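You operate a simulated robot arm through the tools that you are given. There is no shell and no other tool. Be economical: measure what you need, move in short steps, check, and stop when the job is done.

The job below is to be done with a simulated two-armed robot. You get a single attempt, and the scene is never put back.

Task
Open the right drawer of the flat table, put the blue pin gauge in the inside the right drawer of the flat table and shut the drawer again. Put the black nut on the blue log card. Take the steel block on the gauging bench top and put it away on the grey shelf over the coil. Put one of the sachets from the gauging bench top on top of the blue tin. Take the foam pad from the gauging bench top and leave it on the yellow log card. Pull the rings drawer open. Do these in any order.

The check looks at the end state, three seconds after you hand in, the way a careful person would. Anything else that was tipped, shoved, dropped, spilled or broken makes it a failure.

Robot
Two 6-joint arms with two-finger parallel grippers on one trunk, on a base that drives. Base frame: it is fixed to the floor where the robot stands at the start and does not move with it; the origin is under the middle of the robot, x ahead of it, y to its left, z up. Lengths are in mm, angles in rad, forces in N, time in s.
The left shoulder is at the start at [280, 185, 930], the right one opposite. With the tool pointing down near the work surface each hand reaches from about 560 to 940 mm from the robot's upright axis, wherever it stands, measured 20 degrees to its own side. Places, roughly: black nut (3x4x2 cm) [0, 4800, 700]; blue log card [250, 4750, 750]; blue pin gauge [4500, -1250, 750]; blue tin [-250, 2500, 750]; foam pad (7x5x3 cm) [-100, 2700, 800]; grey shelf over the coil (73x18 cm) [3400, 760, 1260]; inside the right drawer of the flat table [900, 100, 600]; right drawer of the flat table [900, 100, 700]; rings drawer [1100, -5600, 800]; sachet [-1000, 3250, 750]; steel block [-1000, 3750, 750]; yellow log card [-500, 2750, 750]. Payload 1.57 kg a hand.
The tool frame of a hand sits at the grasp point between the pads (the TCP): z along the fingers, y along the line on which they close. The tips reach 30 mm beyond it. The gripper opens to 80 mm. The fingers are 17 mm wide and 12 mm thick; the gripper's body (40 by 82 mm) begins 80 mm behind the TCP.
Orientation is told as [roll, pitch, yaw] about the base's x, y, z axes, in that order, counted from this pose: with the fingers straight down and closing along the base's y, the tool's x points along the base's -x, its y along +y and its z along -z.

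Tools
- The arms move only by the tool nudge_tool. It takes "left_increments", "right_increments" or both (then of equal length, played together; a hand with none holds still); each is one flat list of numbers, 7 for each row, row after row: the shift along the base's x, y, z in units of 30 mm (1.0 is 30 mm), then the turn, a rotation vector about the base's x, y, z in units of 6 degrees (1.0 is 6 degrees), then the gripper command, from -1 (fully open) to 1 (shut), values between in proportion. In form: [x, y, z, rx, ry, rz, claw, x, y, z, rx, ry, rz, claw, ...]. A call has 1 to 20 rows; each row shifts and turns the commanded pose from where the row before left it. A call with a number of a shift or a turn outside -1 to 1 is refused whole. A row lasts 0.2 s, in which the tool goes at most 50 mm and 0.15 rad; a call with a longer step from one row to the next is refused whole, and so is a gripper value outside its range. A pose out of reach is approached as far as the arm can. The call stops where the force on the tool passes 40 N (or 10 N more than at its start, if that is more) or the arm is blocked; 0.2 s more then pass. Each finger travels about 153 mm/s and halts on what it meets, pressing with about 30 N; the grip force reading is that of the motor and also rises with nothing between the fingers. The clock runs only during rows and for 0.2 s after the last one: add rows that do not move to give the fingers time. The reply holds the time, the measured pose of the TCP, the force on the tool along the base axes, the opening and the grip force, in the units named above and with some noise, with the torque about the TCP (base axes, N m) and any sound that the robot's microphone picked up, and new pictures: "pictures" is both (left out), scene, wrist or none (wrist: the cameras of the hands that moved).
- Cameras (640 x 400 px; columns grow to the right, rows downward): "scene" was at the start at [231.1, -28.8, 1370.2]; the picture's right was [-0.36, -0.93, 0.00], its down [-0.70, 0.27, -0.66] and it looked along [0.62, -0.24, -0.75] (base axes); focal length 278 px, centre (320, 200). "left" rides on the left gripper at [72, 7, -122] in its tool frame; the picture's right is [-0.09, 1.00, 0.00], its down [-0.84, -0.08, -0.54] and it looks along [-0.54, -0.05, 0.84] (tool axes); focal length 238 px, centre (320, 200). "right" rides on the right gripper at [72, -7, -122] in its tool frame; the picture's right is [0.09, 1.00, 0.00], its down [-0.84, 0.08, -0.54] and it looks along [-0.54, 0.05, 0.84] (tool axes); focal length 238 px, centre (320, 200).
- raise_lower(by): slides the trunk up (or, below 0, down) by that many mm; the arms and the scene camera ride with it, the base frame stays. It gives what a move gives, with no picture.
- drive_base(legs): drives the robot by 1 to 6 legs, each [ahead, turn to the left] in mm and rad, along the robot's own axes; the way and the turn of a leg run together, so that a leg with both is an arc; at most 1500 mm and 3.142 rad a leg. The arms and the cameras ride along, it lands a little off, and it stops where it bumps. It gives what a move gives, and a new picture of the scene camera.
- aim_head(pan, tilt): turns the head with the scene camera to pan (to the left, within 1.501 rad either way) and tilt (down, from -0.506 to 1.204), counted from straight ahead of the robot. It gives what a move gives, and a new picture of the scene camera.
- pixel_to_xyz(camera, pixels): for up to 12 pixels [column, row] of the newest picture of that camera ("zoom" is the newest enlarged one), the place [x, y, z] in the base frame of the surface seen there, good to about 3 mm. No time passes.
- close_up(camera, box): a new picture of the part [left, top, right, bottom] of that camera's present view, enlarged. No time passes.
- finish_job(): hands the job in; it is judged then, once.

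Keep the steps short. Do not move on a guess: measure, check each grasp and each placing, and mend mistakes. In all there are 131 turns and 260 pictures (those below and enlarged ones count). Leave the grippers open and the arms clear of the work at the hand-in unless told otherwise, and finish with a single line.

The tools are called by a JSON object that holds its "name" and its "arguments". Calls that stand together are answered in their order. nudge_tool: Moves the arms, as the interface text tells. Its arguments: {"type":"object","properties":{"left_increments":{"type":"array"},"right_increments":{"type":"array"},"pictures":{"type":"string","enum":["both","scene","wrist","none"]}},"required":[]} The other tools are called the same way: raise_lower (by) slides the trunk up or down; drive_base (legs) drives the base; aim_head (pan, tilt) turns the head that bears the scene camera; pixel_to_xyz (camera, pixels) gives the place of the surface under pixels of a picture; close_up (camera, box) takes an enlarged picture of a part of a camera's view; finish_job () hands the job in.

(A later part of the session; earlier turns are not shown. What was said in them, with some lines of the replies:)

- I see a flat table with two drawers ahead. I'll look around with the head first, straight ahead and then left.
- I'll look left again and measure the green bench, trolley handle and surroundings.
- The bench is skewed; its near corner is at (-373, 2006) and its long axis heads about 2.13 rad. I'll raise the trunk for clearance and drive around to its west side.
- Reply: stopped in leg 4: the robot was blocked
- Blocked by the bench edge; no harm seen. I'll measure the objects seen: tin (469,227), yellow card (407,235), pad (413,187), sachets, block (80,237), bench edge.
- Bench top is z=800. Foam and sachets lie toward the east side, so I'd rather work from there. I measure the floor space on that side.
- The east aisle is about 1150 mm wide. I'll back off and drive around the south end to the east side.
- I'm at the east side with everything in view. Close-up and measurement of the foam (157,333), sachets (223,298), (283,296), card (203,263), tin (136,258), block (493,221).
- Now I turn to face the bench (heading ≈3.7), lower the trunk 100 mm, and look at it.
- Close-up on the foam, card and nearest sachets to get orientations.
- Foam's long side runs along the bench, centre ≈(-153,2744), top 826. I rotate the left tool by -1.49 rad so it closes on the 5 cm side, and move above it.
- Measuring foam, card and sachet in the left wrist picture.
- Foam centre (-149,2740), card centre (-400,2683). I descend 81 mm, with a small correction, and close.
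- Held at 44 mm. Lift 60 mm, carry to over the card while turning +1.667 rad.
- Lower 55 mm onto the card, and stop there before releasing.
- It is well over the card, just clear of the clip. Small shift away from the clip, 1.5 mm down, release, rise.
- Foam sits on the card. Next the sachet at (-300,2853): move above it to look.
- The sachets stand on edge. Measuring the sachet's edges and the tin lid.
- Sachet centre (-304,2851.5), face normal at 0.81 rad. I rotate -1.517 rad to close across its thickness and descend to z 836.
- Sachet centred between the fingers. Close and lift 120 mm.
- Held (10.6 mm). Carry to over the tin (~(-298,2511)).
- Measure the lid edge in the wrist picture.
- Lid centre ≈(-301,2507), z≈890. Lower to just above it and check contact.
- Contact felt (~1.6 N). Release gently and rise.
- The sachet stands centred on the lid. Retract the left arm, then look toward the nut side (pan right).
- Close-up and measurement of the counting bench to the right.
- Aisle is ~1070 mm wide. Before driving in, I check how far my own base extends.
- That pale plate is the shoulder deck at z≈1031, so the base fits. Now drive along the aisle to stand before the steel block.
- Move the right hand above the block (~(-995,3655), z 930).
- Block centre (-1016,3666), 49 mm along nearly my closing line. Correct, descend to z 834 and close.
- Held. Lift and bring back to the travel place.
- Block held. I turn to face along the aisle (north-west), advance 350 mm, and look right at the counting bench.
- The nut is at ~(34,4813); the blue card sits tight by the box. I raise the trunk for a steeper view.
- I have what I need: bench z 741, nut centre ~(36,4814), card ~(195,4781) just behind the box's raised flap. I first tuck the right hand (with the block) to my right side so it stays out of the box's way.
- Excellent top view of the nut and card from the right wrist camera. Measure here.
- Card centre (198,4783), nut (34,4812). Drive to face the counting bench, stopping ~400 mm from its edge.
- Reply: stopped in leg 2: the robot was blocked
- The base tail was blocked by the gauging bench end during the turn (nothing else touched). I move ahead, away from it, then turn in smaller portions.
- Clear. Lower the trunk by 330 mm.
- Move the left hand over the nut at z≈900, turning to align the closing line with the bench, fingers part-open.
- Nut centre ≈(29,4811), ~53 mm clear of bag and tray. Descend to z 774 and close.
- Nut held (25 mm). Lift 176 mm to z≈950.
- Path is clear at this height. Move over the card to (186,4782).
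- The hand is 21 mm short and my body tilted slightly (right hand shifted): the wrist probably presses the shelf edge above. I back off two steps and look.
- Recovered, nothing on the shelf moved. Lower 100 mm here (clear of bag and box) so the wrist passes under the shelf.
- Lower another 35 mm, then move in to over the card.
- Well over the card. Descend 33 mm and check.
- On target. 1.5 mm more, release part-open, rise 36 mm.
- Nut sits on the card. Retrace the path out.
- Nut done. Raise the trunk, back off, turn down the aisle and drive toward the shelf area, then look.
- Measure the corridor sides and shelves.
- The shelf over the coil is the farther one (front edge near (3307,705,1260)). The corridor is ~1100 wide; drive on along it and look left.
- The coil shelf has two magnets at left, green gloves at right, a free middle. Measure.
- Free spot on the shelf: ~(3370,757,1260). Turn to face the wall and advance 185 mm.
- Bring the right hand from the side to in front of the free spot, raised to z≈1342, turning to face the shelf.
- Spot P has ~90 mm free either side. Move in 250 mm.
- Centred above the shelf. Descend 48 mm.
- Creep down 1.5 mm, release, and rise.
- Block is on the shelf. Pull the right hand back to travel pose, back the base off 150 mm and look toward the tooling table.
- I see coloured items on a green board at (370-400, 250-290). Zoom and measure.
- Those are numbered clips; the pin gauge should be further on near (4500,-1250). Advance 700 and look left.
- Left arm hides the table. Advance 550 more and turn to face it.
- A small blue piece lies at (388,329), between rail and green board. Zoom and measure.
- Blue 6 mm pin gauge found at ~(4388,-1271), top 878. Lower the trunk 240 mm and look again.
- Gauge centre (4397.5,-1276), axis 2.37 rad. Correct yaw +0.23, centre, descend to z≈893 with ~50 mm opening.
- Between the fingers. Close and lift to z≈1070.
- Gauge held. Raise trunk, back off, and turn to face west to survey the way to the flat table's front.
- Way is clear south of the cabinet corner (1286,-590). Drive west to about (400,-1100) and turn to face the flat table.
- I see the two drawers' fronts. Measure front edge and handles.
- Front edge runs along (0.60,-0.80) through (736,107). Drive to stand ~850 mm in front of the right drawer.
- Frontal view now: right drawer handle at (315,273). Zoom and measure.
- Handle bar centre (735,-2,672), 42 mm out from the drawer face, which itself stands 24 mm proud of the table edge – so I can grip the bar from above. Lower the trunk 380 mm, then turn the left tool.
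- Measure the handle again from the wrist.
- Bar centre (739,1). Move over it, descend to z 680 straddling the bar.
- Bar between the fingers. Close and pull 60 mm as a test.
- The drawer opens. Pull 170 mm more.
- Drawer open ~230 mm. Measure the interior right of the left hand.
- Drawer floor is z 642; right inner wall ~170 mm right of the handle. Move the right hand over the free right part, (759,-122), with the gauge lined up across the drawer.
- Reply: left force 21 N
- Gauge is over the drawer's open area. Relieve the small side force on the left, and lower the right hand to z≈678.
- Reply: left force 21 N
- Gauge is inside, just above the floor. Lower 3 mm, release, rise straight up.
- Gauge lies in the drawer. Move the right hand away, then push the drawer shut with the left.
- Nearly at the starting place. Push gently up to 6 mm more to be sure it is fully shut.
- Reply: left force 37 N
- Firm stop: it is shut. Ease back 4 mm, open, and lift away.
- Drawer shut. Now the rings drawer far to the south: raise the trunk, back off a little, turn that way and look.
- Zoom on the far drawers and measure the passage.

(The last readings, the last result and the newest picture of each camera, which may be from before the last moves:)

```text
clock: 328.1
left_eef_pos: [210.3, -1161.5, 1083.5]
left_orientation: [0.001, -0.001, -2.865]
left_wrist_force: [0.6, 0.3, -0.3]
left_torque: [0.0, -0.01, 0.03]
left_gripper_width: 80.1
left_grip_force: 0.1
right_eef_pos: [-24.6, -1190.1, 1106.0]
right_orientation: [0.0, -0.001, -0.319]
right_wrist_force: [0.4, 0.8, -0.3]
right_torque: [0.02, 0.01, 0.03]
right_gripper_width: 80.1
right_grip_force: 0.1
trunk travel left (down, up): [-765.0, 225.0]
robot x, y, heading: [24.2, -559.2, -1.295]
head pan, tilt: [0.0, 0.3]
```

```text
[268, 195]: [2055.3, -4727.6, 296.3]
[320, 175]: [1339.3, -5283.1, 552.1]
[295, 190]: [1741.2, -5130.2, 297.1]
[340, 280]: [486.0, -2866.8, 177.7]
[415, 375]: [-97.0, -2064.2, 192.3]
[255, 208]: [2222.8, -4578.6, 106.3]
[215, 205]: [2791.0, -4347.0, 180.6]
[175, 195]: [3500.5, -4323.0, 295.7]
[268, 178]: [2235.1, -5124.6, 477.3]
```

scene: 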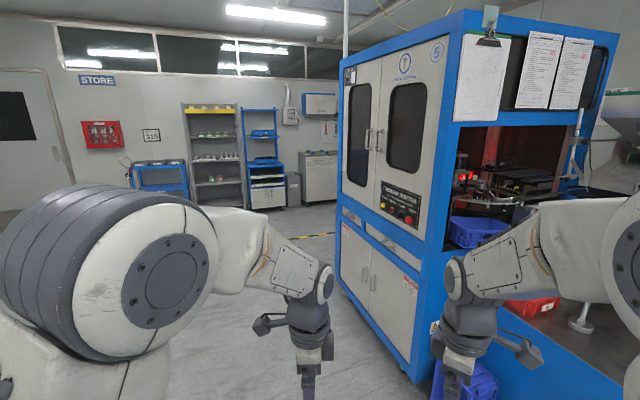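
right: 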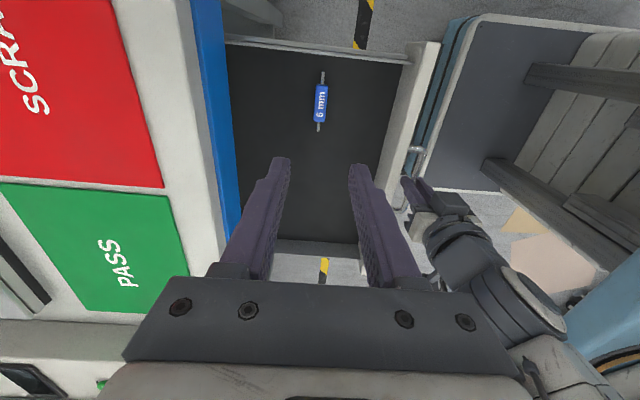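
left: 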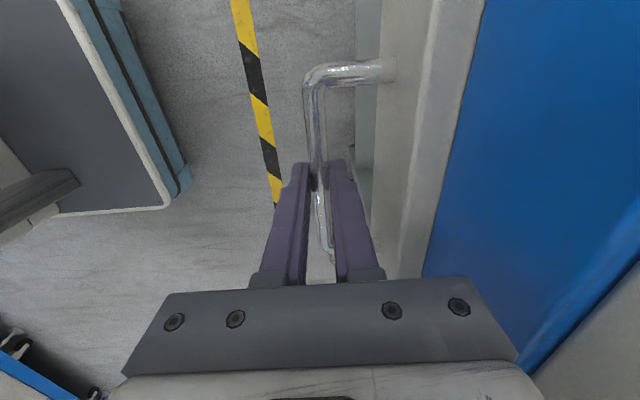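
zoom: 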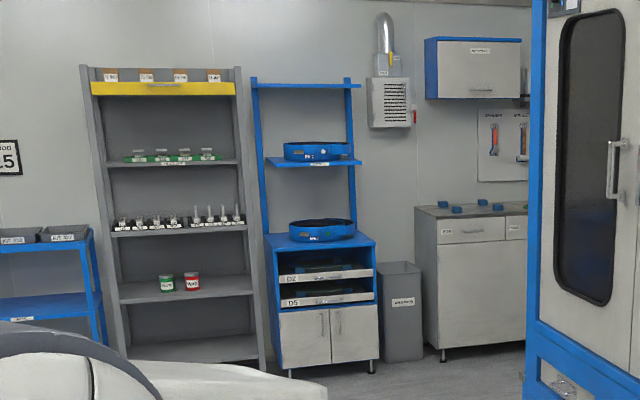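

The white cabinet drawer unit at ~(1340,-5280) is the candidate. Drive round the sorter machine toward it.

{"name": "drive_base", "arguments": {"legs": [[0, 0.19], [1100, 0], [1073, 0], [0, -0.174], [1400, 0]]}}

{"name": "aim_head", "arguments": {"pan": -0.15, "tilt": 0.45}}

```text
clock: 346.8
left_eef_pos: [1597.4, -4438.3, 1083.7]
left_orientation: [0.003, 0.0, -2.852]
left_wrist_force: [0.1, -0.2, -0.2]
left_torque: [-0.01, 0.0, -0.02]
left_gripper_width: 79.8
left_grip_force: 0.0
right_eef_pos: [1360.7, -4469.2, 1106.8]
right_orientation: [0.0, 0.0, -0.306]
right_wrist_force: [-0.2, 1.0, 0.3]
right_torque: [0.0, -0.01, -0.01]
right_gripper_width: 80.1
right_grip_force: 0.0
trunk travel left (down, up): [-765.0, 225.0]
robot x, y, heading: [1401.7, -3840.2, -1.286]
head pan, tilt: [0.0, 0.3]
```

scene: 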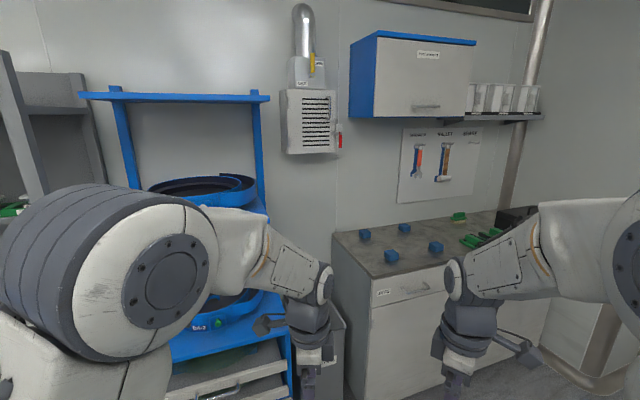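

```text
clock: 347.5
left_eef_pos: [1597.5, -4438.5, 1083.7]
left_orientation: [0.001, 0.001, -2.851]
left_wrist_force: [0.5, 0.8, 0.5]
left_torque: [0.02, 0.0, 0.03]
left_gripper_width: 80.0
left_grip_force: 0.0
right_eef_pos: [1361.0, -4469.8, 1106.1]
right_orientation: [-0.001, 0.0, -0.306]
right_wrist_force: [0.8, -0.3, 1.2]
right_torque: [0.01, -0.01, 0.02]
right_gripper_width: 80.2
right_grip_force: 0.0
trunk travel left (down, up): [-765.0, 225.0]
robot x, y, heading: [1397.4, -3834.8, -1.282]
head pan, tilt: [-0.15, 0.45]
```

scene: 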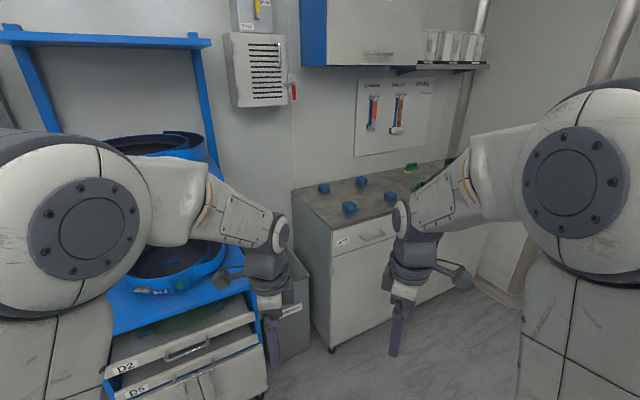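

Close-up of the cabinet's drawer labels.

{"name": "close_up", "arguments": {"camera": "scene", "box": [280, 150, 480, 300]}}

{"name": "pixel_to_xyz", "arguments": {"camera": "scene", "pixels": [[332, 232], [372, 237], [343, 240], [335, 350], [270, 345], [370, 215], [440, 220], [305, 200]]}}

```text
2.67 times, centred on (380, 225) of scene
```

zoom: 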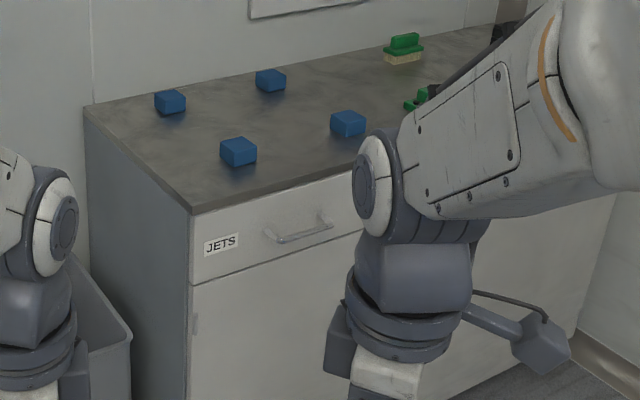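

```text
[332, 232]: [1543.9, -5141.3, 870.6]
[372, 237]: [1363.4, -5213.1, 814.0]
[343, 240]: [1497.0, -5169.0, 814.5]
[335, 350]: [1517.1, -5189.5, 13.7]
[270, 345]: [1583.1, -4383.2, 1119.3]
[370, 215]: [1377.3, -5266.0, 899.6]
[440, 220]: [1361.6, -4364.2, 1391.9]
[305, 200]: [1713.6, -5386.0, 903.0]
```

The left drawer says JETS; the rings drawer must be to its right. Look further right.

{"name": "aim_head", "arguments": {"pan": -0.75, "tilt": 0.5}}

```text
clock: 348.5
left_eef_pos: [1596.7, -4438.1, 1083.0]
left_orientation: [0.001, 0.001, -2.852]
left_wrist_force: [-0.4, -0.4, 0.1]
left_torque: [-0.02, 0.01, 0.02]
left_gripper_width: 79.8
left_grip_force: 0.0
right_eef_pos: [1360.3, -4470.0, 1106.5]
right_orientation: [0.001, 0.0, -0.305]
right_wrist_force: [-0.1, 0.9, 0.6]
right_torque: [0.02, 0.01, 0.02]
right_gripper_width: 80.2
right_grip_force: 0.1
trunk travel left (down, up): [-765.0, 225.0]
robot x, y, heading: [1401.2, -3840.1, -1.28]
head pan, tilt: [-0.75, 0.499]
```

scene: 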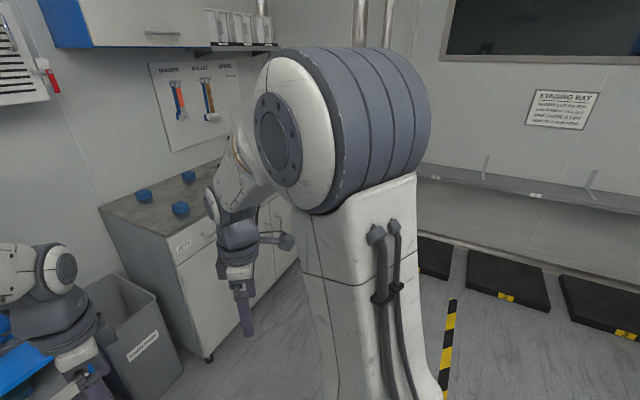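

{"name": "pixel_to_xyz", "arguments": {"camera": "scene", "pixels": [[452, 310], [432, 275], [520, 300], [265, 215], [290, 262], [208, 358], [445, 385], [420, 240]]}}

```text
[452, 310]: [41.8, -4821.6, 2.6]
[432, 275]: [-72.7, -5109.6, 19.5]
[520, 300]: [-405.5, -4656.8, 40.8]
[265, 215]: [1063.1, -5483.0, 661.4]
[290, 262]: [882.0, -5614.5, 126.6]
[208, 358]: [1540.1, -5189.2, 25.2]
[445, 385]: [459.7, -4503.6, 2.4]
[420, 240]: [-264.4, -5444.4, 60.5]
```

Floor is clear. Drive to stand ~830 mm before the right-hand drawer, facing it.

{"name": "drive_base", "arguments": {"legs": [[0, -1.014], [1250, 0], [0, 1.297]]}}

{"name": "aim_head", "arguments": {"pan": 0.0, "tilt": 0.65}}

```text
clock: 360.6
left_eef_pos: [931.0, -5296.2, 1084.1]
left_orientation: [0.001, 0.001, -2.573]
left_wrist_force: [-0.2, 0.2, -0.4]
left_torque: [-0.01, 0.0, 0.01]
left_gripper_width: 80.1
left_grip_force: 0.1
right_eef_pos: [711.8, -5392.4, 1107.0]
right_orientation: [0.0, 0.001, -0.028]
right_wrist_force: [0.5, 0.2, -0.2]
right_torque: [-0.04, 0.01, 0.0]
right_gripper_width: 80.0
right_grip_force: 0.1
trunk travel left (down, up): [-765.0, 225.0]
robot x, y, heading: [576.9, -4771.3, -1.003]
head pan, tilt: [-0.75, 0.499]
```

scene: 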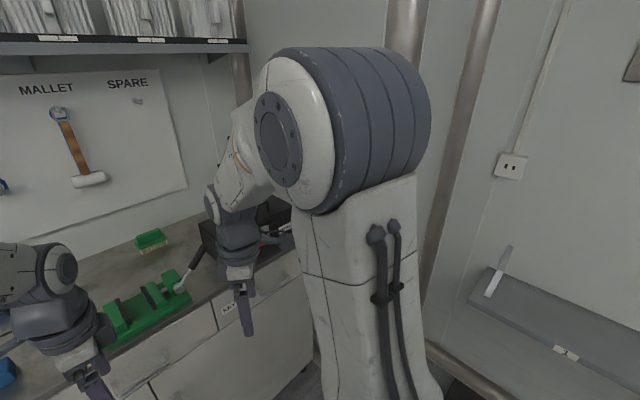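

```text
clock: 361.7
left_eef_pos: [930.9, -5296.0, 1083.6]
left_orientation: [0.003, 0.001, -2.573]
left_wrist_force: [-1.2, -0.3, -0.7]
left_torque: [0.01, 0.0, 0.01]
left_gripper_width: 79.8
left_grip_force: 0.0
right_eef_pos: [712.3, -5392.0, 1106.9]
right_orientation: [0.0, 0.0, -0.026]
right_wrist_force: [-0.3, 0.7, 0.0]
right_torque: [-0.01, -0.02, -0.01]
right_gripper_width: 80.0
right_grip_force: 0.1
trunk travel left (down, up): [-765.0, 225.0]
robot x, y, heading: [576.9, -4774.7, -1.001]
head pan, tilt: [0.0, 0.649]
```

scene: 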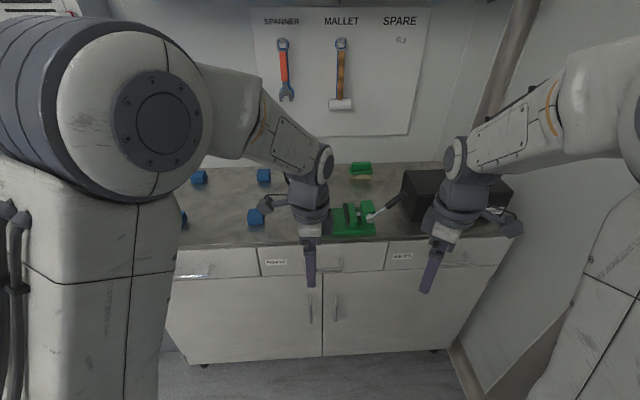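

Three drawers. Zoom on their labels.

{"name": "close_up", "arguments": {"camera": "scene", "box": [250, 225, 450, 290]}}

```text
3.20 times, centred on (350, 258) of scene
```

zoom: 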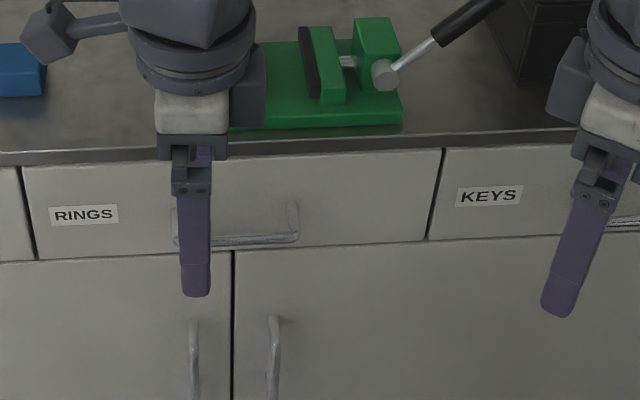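

RINGS is the middle drawer. Measure its handle, face and top edge.

{"name": "pixel_to_xyz", "arguments": {"camera": "zoom", "pixels": [[176, 240], [230, 242], [295, 236], [292, 205], [240, 215], [240, 180], [300, 150], [300, 138], [40, 245], [420, 235], [360, 200]]}}

```text
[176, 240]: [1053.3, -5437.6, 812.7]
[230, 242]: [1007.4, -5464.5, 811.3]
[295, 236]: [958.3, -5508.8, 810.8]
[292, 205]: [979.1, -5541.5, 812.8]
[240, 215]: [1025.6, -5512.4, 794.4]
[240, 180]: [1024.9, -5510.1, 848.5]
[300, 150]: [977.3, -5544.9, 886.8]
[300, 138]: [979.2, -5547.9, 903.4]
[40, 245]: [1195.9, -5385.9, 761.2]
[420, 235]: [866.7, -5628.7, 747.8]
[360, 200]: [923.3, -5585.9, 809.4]
```

Bar centre (1006,-5473,812), 42 mm out of a face flush with the top (z 903). TCP at z≈829 keeps the gripper body above the top. Move left hand above the bar first.

{"name": "nudge_tool", "arguments": {"left_increments": [0.417, -0.983, -0.68, 0, 0, 0.12, 0, 0.417, -0.983, -0.68, 0, 0, 0.12, 0, 0.417, -0.983, -0.68, 0, 0, 0.12, 0, 0.417, -0.983, -0.68, 0, 0, 0.12, 0, 0.417, -0.983, -0.68, 0, 0, 0.12, 0, 0.417, -0.983, -0.68, 0, 0, 0.12, 0], "pictures": "both"}}

```text
clock: 363.1
left_eef_pos: [1006.4, -5473.6, 960.6]
left_orientation: [0.001, -0.001, -2.496]
left_wrist_force: [-0.7, 0.7, 0.0]
left_torque: [-0.02, 0.0, 0.02]
left_gripper_width: 40.2
left_grip_force: 0.1
right_eef_pos: [711.5, -5392.3, 1107.3]
right_orientation: [0.0, 0.0, -0.027]
right_wrist_force: [-0.5, -0.3, 0.3]
right_torque: [-0.01, 0.0, -0.02]
right_gripper_width: 79.8
right_grip_force: 0.2
trunk travel left (down, up): [-765.0, 225.0]
robot x, y, heading: [576.0, -4776.2, -1.008]
head pan, tilt: [0.0, 0.649]
```

scene: 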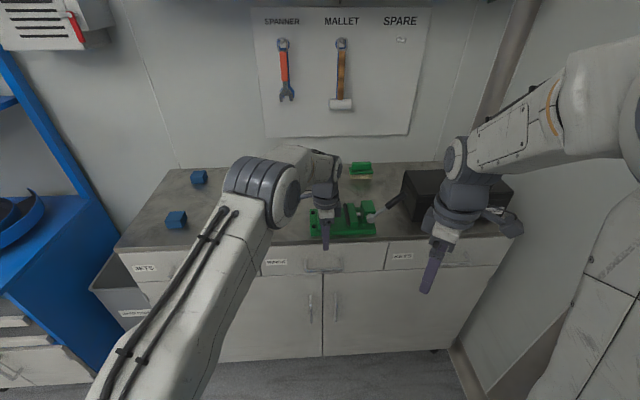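
left: 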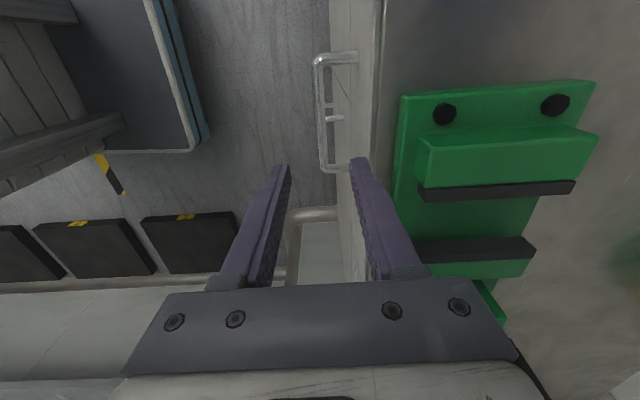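

The green vise sits close to the edge. Measure it and the bar before descending.

{"name": "pixel_to_xyz", "arguments": {"camera": "left", "pixels": [[320, 70], [322, 115], [324, 160], [405, 100], [420, 145], [418, 185], [415, 245], [470, 268], [490, 290], [345, 115], [378, 150], [400, 200]]}}

```text
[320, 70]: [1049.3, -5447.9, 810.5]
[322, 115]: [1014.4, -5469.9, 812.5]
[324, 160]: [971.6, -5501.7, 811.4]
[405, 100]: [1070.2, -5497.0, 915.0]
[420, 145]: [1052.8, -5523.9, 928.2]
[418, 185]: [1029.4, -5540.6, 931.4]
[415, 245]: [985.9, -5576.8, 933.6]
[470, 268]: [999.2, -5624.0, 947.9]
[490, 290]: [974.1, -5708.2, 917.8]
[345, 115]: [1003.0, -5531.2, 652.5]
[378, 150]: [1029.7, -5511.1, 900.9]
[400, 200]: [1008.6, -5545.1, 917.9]
```

Vise front is ≥57 mm behind the bar line; my gripper half-depth is 41 – clear. Shift 2 mm and descend to z≈829.

{"name": "nudge_tool", "arguments": {"left_increments": [0.03, -0.05, -0.7, 0, 0, 0, 0, 0, 0, -0.8, 0, 0, 0, 0, 0, 0, -0.9, 0, 0, 0, 0, 0, 0, -1, 0, 0, 0, 0, 0, 0, -0.98, 0, 0, 0, 0, 0, 0, 0, 0, 0, 0, 0], "pictures": "both"}}

```text
clock: 364.5
left_eef_pos: [1006.2, -5475.2, 827.1]
left_orientation: [0.003, -0.001, -2.495]
left_wrist_force: [0.6, 0.3, -0.1]
left_torque: [-0.02, 0.01, -0.03]
left_gripper_width: 40.1
left_grip_force: 0.1
right_eef_pos: [712.3, -5392.3, 1107.0]
right_orientation: [0.0, 0.0, -0.025]
right_wrist_force: [-0.3, 0.6, 0.4]
right_torque: [-0.02, 0.02, -0.03]
right_gripper_width: 79.8
right_grip_force: 0.0
trunk travel left (down, up): [-765.0, 225.0]
robot x, y, heading: [574.6, -4775.9, -1.001]
head pan, tilt: [0.0, 0.649]
```

scene: 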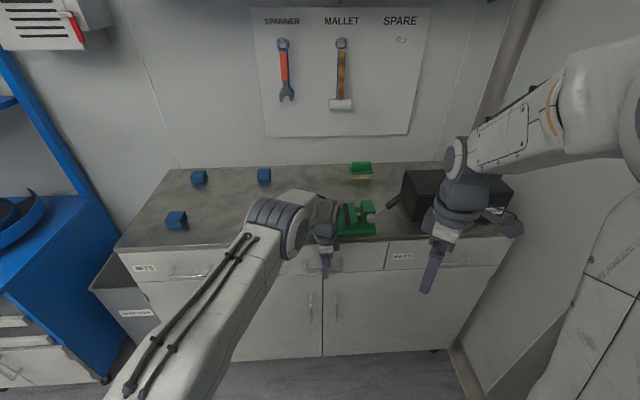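
left: 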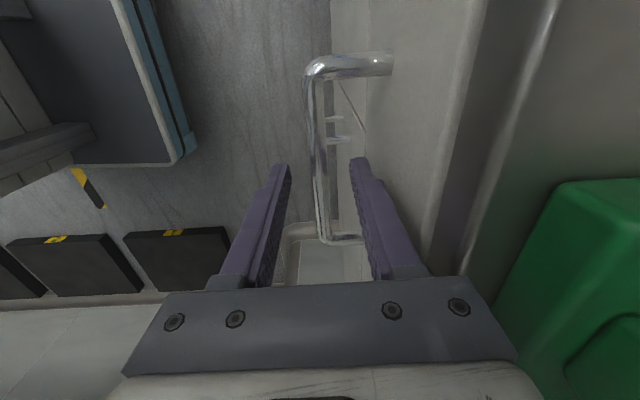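

Bar between the fingers, no contact. Close and pull out 60 mm as a test.

{"name": "nudge_tool", "arguments": {"left_increments": [0, 0, 0, 0, 0, 0, 1, 0, 0, 0, 0, 0, 0, 1, 0, 0, 0, 0, 0, 0, 1, -0.3, 0.4, 0, 0, 0, 0, 1, -0.3, 0.4, 0, 0, 0, 0, 1, -0.3, 0.4, 0, 0, 0, 0, 1, -0.3, 0.4, 0, 0, 0, 0, 1], "pictures": "wrist"}}

```text
clock: 366.1
left_eef_pos: [970.6, -5425.5, 828.9]
left_orientation: [-0.002, 0.002, -2.496]
left_wrist_force: [-0.1, 2.0, -8.7]
left_torque: [0.27, -0.19, -0.48]
left_gripper_width: 11.9
left_grip_force: 29.1
right_eef_pos: [712.9, -5392.6, 1105.9]
right_orientation: [0.002, 0.0, -0.026]
right_wrist_force: [0.3, 0.2, 0.2]
right_torque: [0.01, 0.0, 0.03]
right_gripper_width: 79.9
right_grip_force: 0.0
trunk travel left (down, up): [-765.0, 225.0]
robot x, y, heading: [577.2, -4770.9, -1.001]
head pan, tilt: [0.0, 0.649]
```

left: 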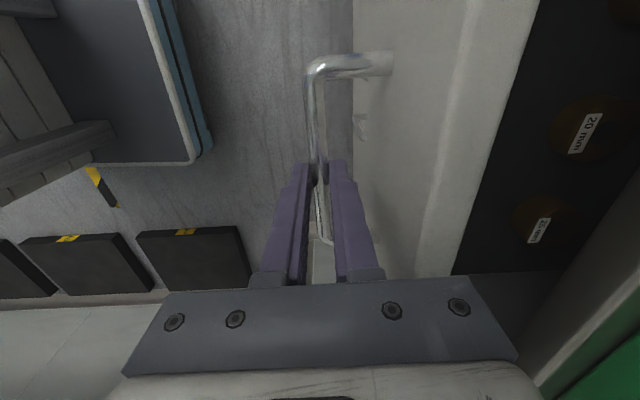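

It opens (rings visible inside). Pull 180 mm more.

{"name": "nudge_tool", "arguments": {"left_increments": [-0.4, 0.533, 0, 0, 0, 0, 1, -0.4, 0.533, 0, 0, 0, 0, 1, -0.4, 0.533, 0, 0, 0, 0, 1, -0.4, 0.533, 0, 0, 0, 0, 1, -0.4, 0.533, 0, 0, 0, 0, 1, -0.4, 0.533, 0, 0, 0, 0, 1, -0.4, 0.533, 0, 0, 0, 0, 1, -0.4, 0.533, 0, 0, 0, 0, 1, -0.4, 0.533, 0, 0, 0, 0, 1], "pictures": "scene"}}

```text
clock: 368.1
left_eef_pos: [862.4, -5279.9, 829.3]
left_orientation: [-0.004, 0.002, -2.496]
left_wrist_force: [15.9, 13.9, 3.2]
left_torque: [0.55, -0.71, -0.51]
left_gripper_width: 11.9
left_grip_force: 29.0
right_eef_pos: [713.7, -5391.1, 1105.8]
right_orientation: [0.001, 0.001, -0.026]
right_wrist_force: [0.7, -0.9, 0.1]
right_torque: [0.01, 0.0, 0.01]
right_gripper_width: 79.9
right_grip_force: 0.2
trunk travel left (down, up): [-765.0, 225.0]
robot x, y, heading: [576.7, -4772.4, -1.006]
head pan, tilt: [0.0, 0.649]
```

scene: 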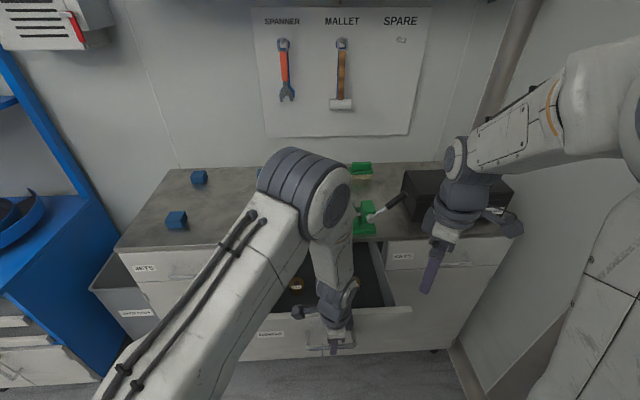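

Drawer open by ~240 mm. Ease the side force, open the fingers, and lift straight up.

{"name": "nudge_tool", "arguments": {"left_increments": [0.06, 0.05, 0, 0, 0, 0, 1, 0, 0, 0, 0, 0, 0, 0, 0, 0, 0, 0, 0, 0, 0, 0, 0, 0.8, 0, 0, 0, 0, 0, 0, 0.9, 0, 0, 0, 0, 0, 0, 0.9, 0, 0, 0, 0, 0, 0, 0.9, 0, 0, 0, -1, 0, 0, 0.9, 0, 0, 0, -1, 0, 0, 0.9, 0, 0, 0, -1], "pictures": "both"}}

{"name": "drive_base", "arguments": {"legs": [[-250, 0]]}}

```text
clock: 370.1
left_eef_pos: [865.3, -5281.5, 988.6]
left_orientation: [0.003, -0.001, -2.495]
left_wrist_force: [0.2, 0.6, -0.3]
left_torque: [-0.02, 0.01, 0.01]
left_gripper_width: 79.8
left_grip_force: 0.1
right_eef_pos: [712.6, -5392.3, 1105.7]
right_orientation: [0.0, 0.0, -0.026]
right_wrist_force: [0.1, 0.3, -1.0]
right_torque: [0.01, -0.01, 0.03]
right_gripper_width: 79.8
right_grip_force: 0.0
trunk travel left (down, up): [-765.0, 225.0]
robot x, y, heading: [575.5, -4770.7, -1.0]
head pan, tilt: [0.0, 0.649]
```

scene: 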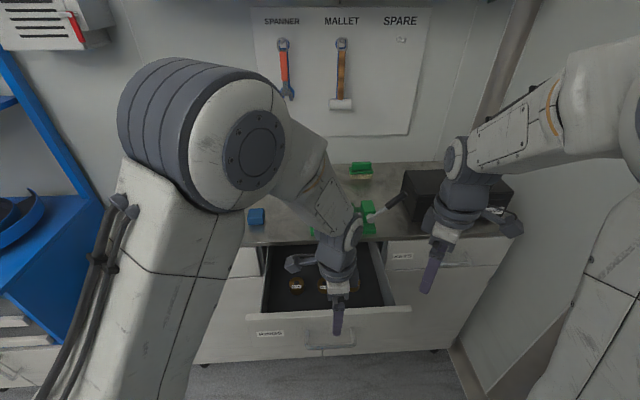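
left: 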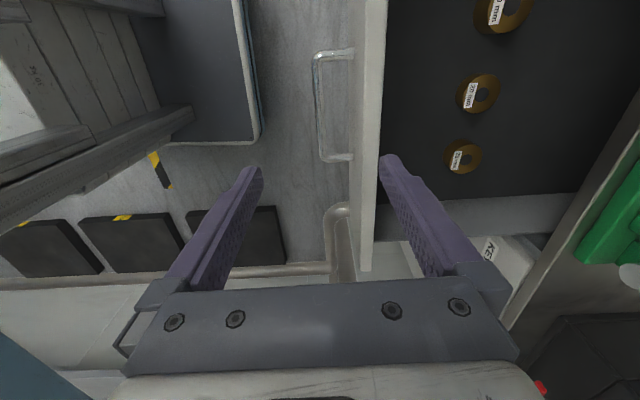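

```text
clock: 371.9
left_eef_pos: [730.3, -5070.2, 988.8]
left_orientation: [0.002, 0.0, -2.495]
left_wrist_force: [-0.3, -0.7, -0.6]
left_torque: [0.01, -0.03, -0.04]
left_gripper_width: 79.9
left_grip_force: 0.0
right_eef_pos: [577.6, -5180.4, 1106.7]
right_orientation: [0.001, -0.001, -0.024]
right_wrist_force: [-0.8, -0.2, 0.3]
right_torque: [0.04, -0.01, 0.03]
right_gripper_width: 79.9
right_grip_force: 0.1
trunk travel left (down, up): [-765.0, 225.0]
robot x, y, heading: [443.3, -4565.2, -1.004]
head pan, tilt: [0.0, 0.649]
```

scene: 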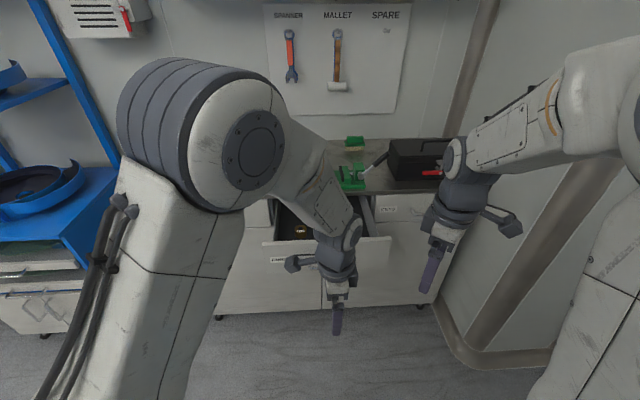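

All six parts are done and were checked in pictures: the rings drawer is open, the grippers are open and the arms are clear. Handing in.

{"name": "finish_job", "arguments": {}}

```text
The job is handed in.
```

All six parts of the job are done and handed in; the base bumped the gauging bench twice and the left wrist pressed the shelf edge above the counting bench once, with no displacement seen in the pictures.
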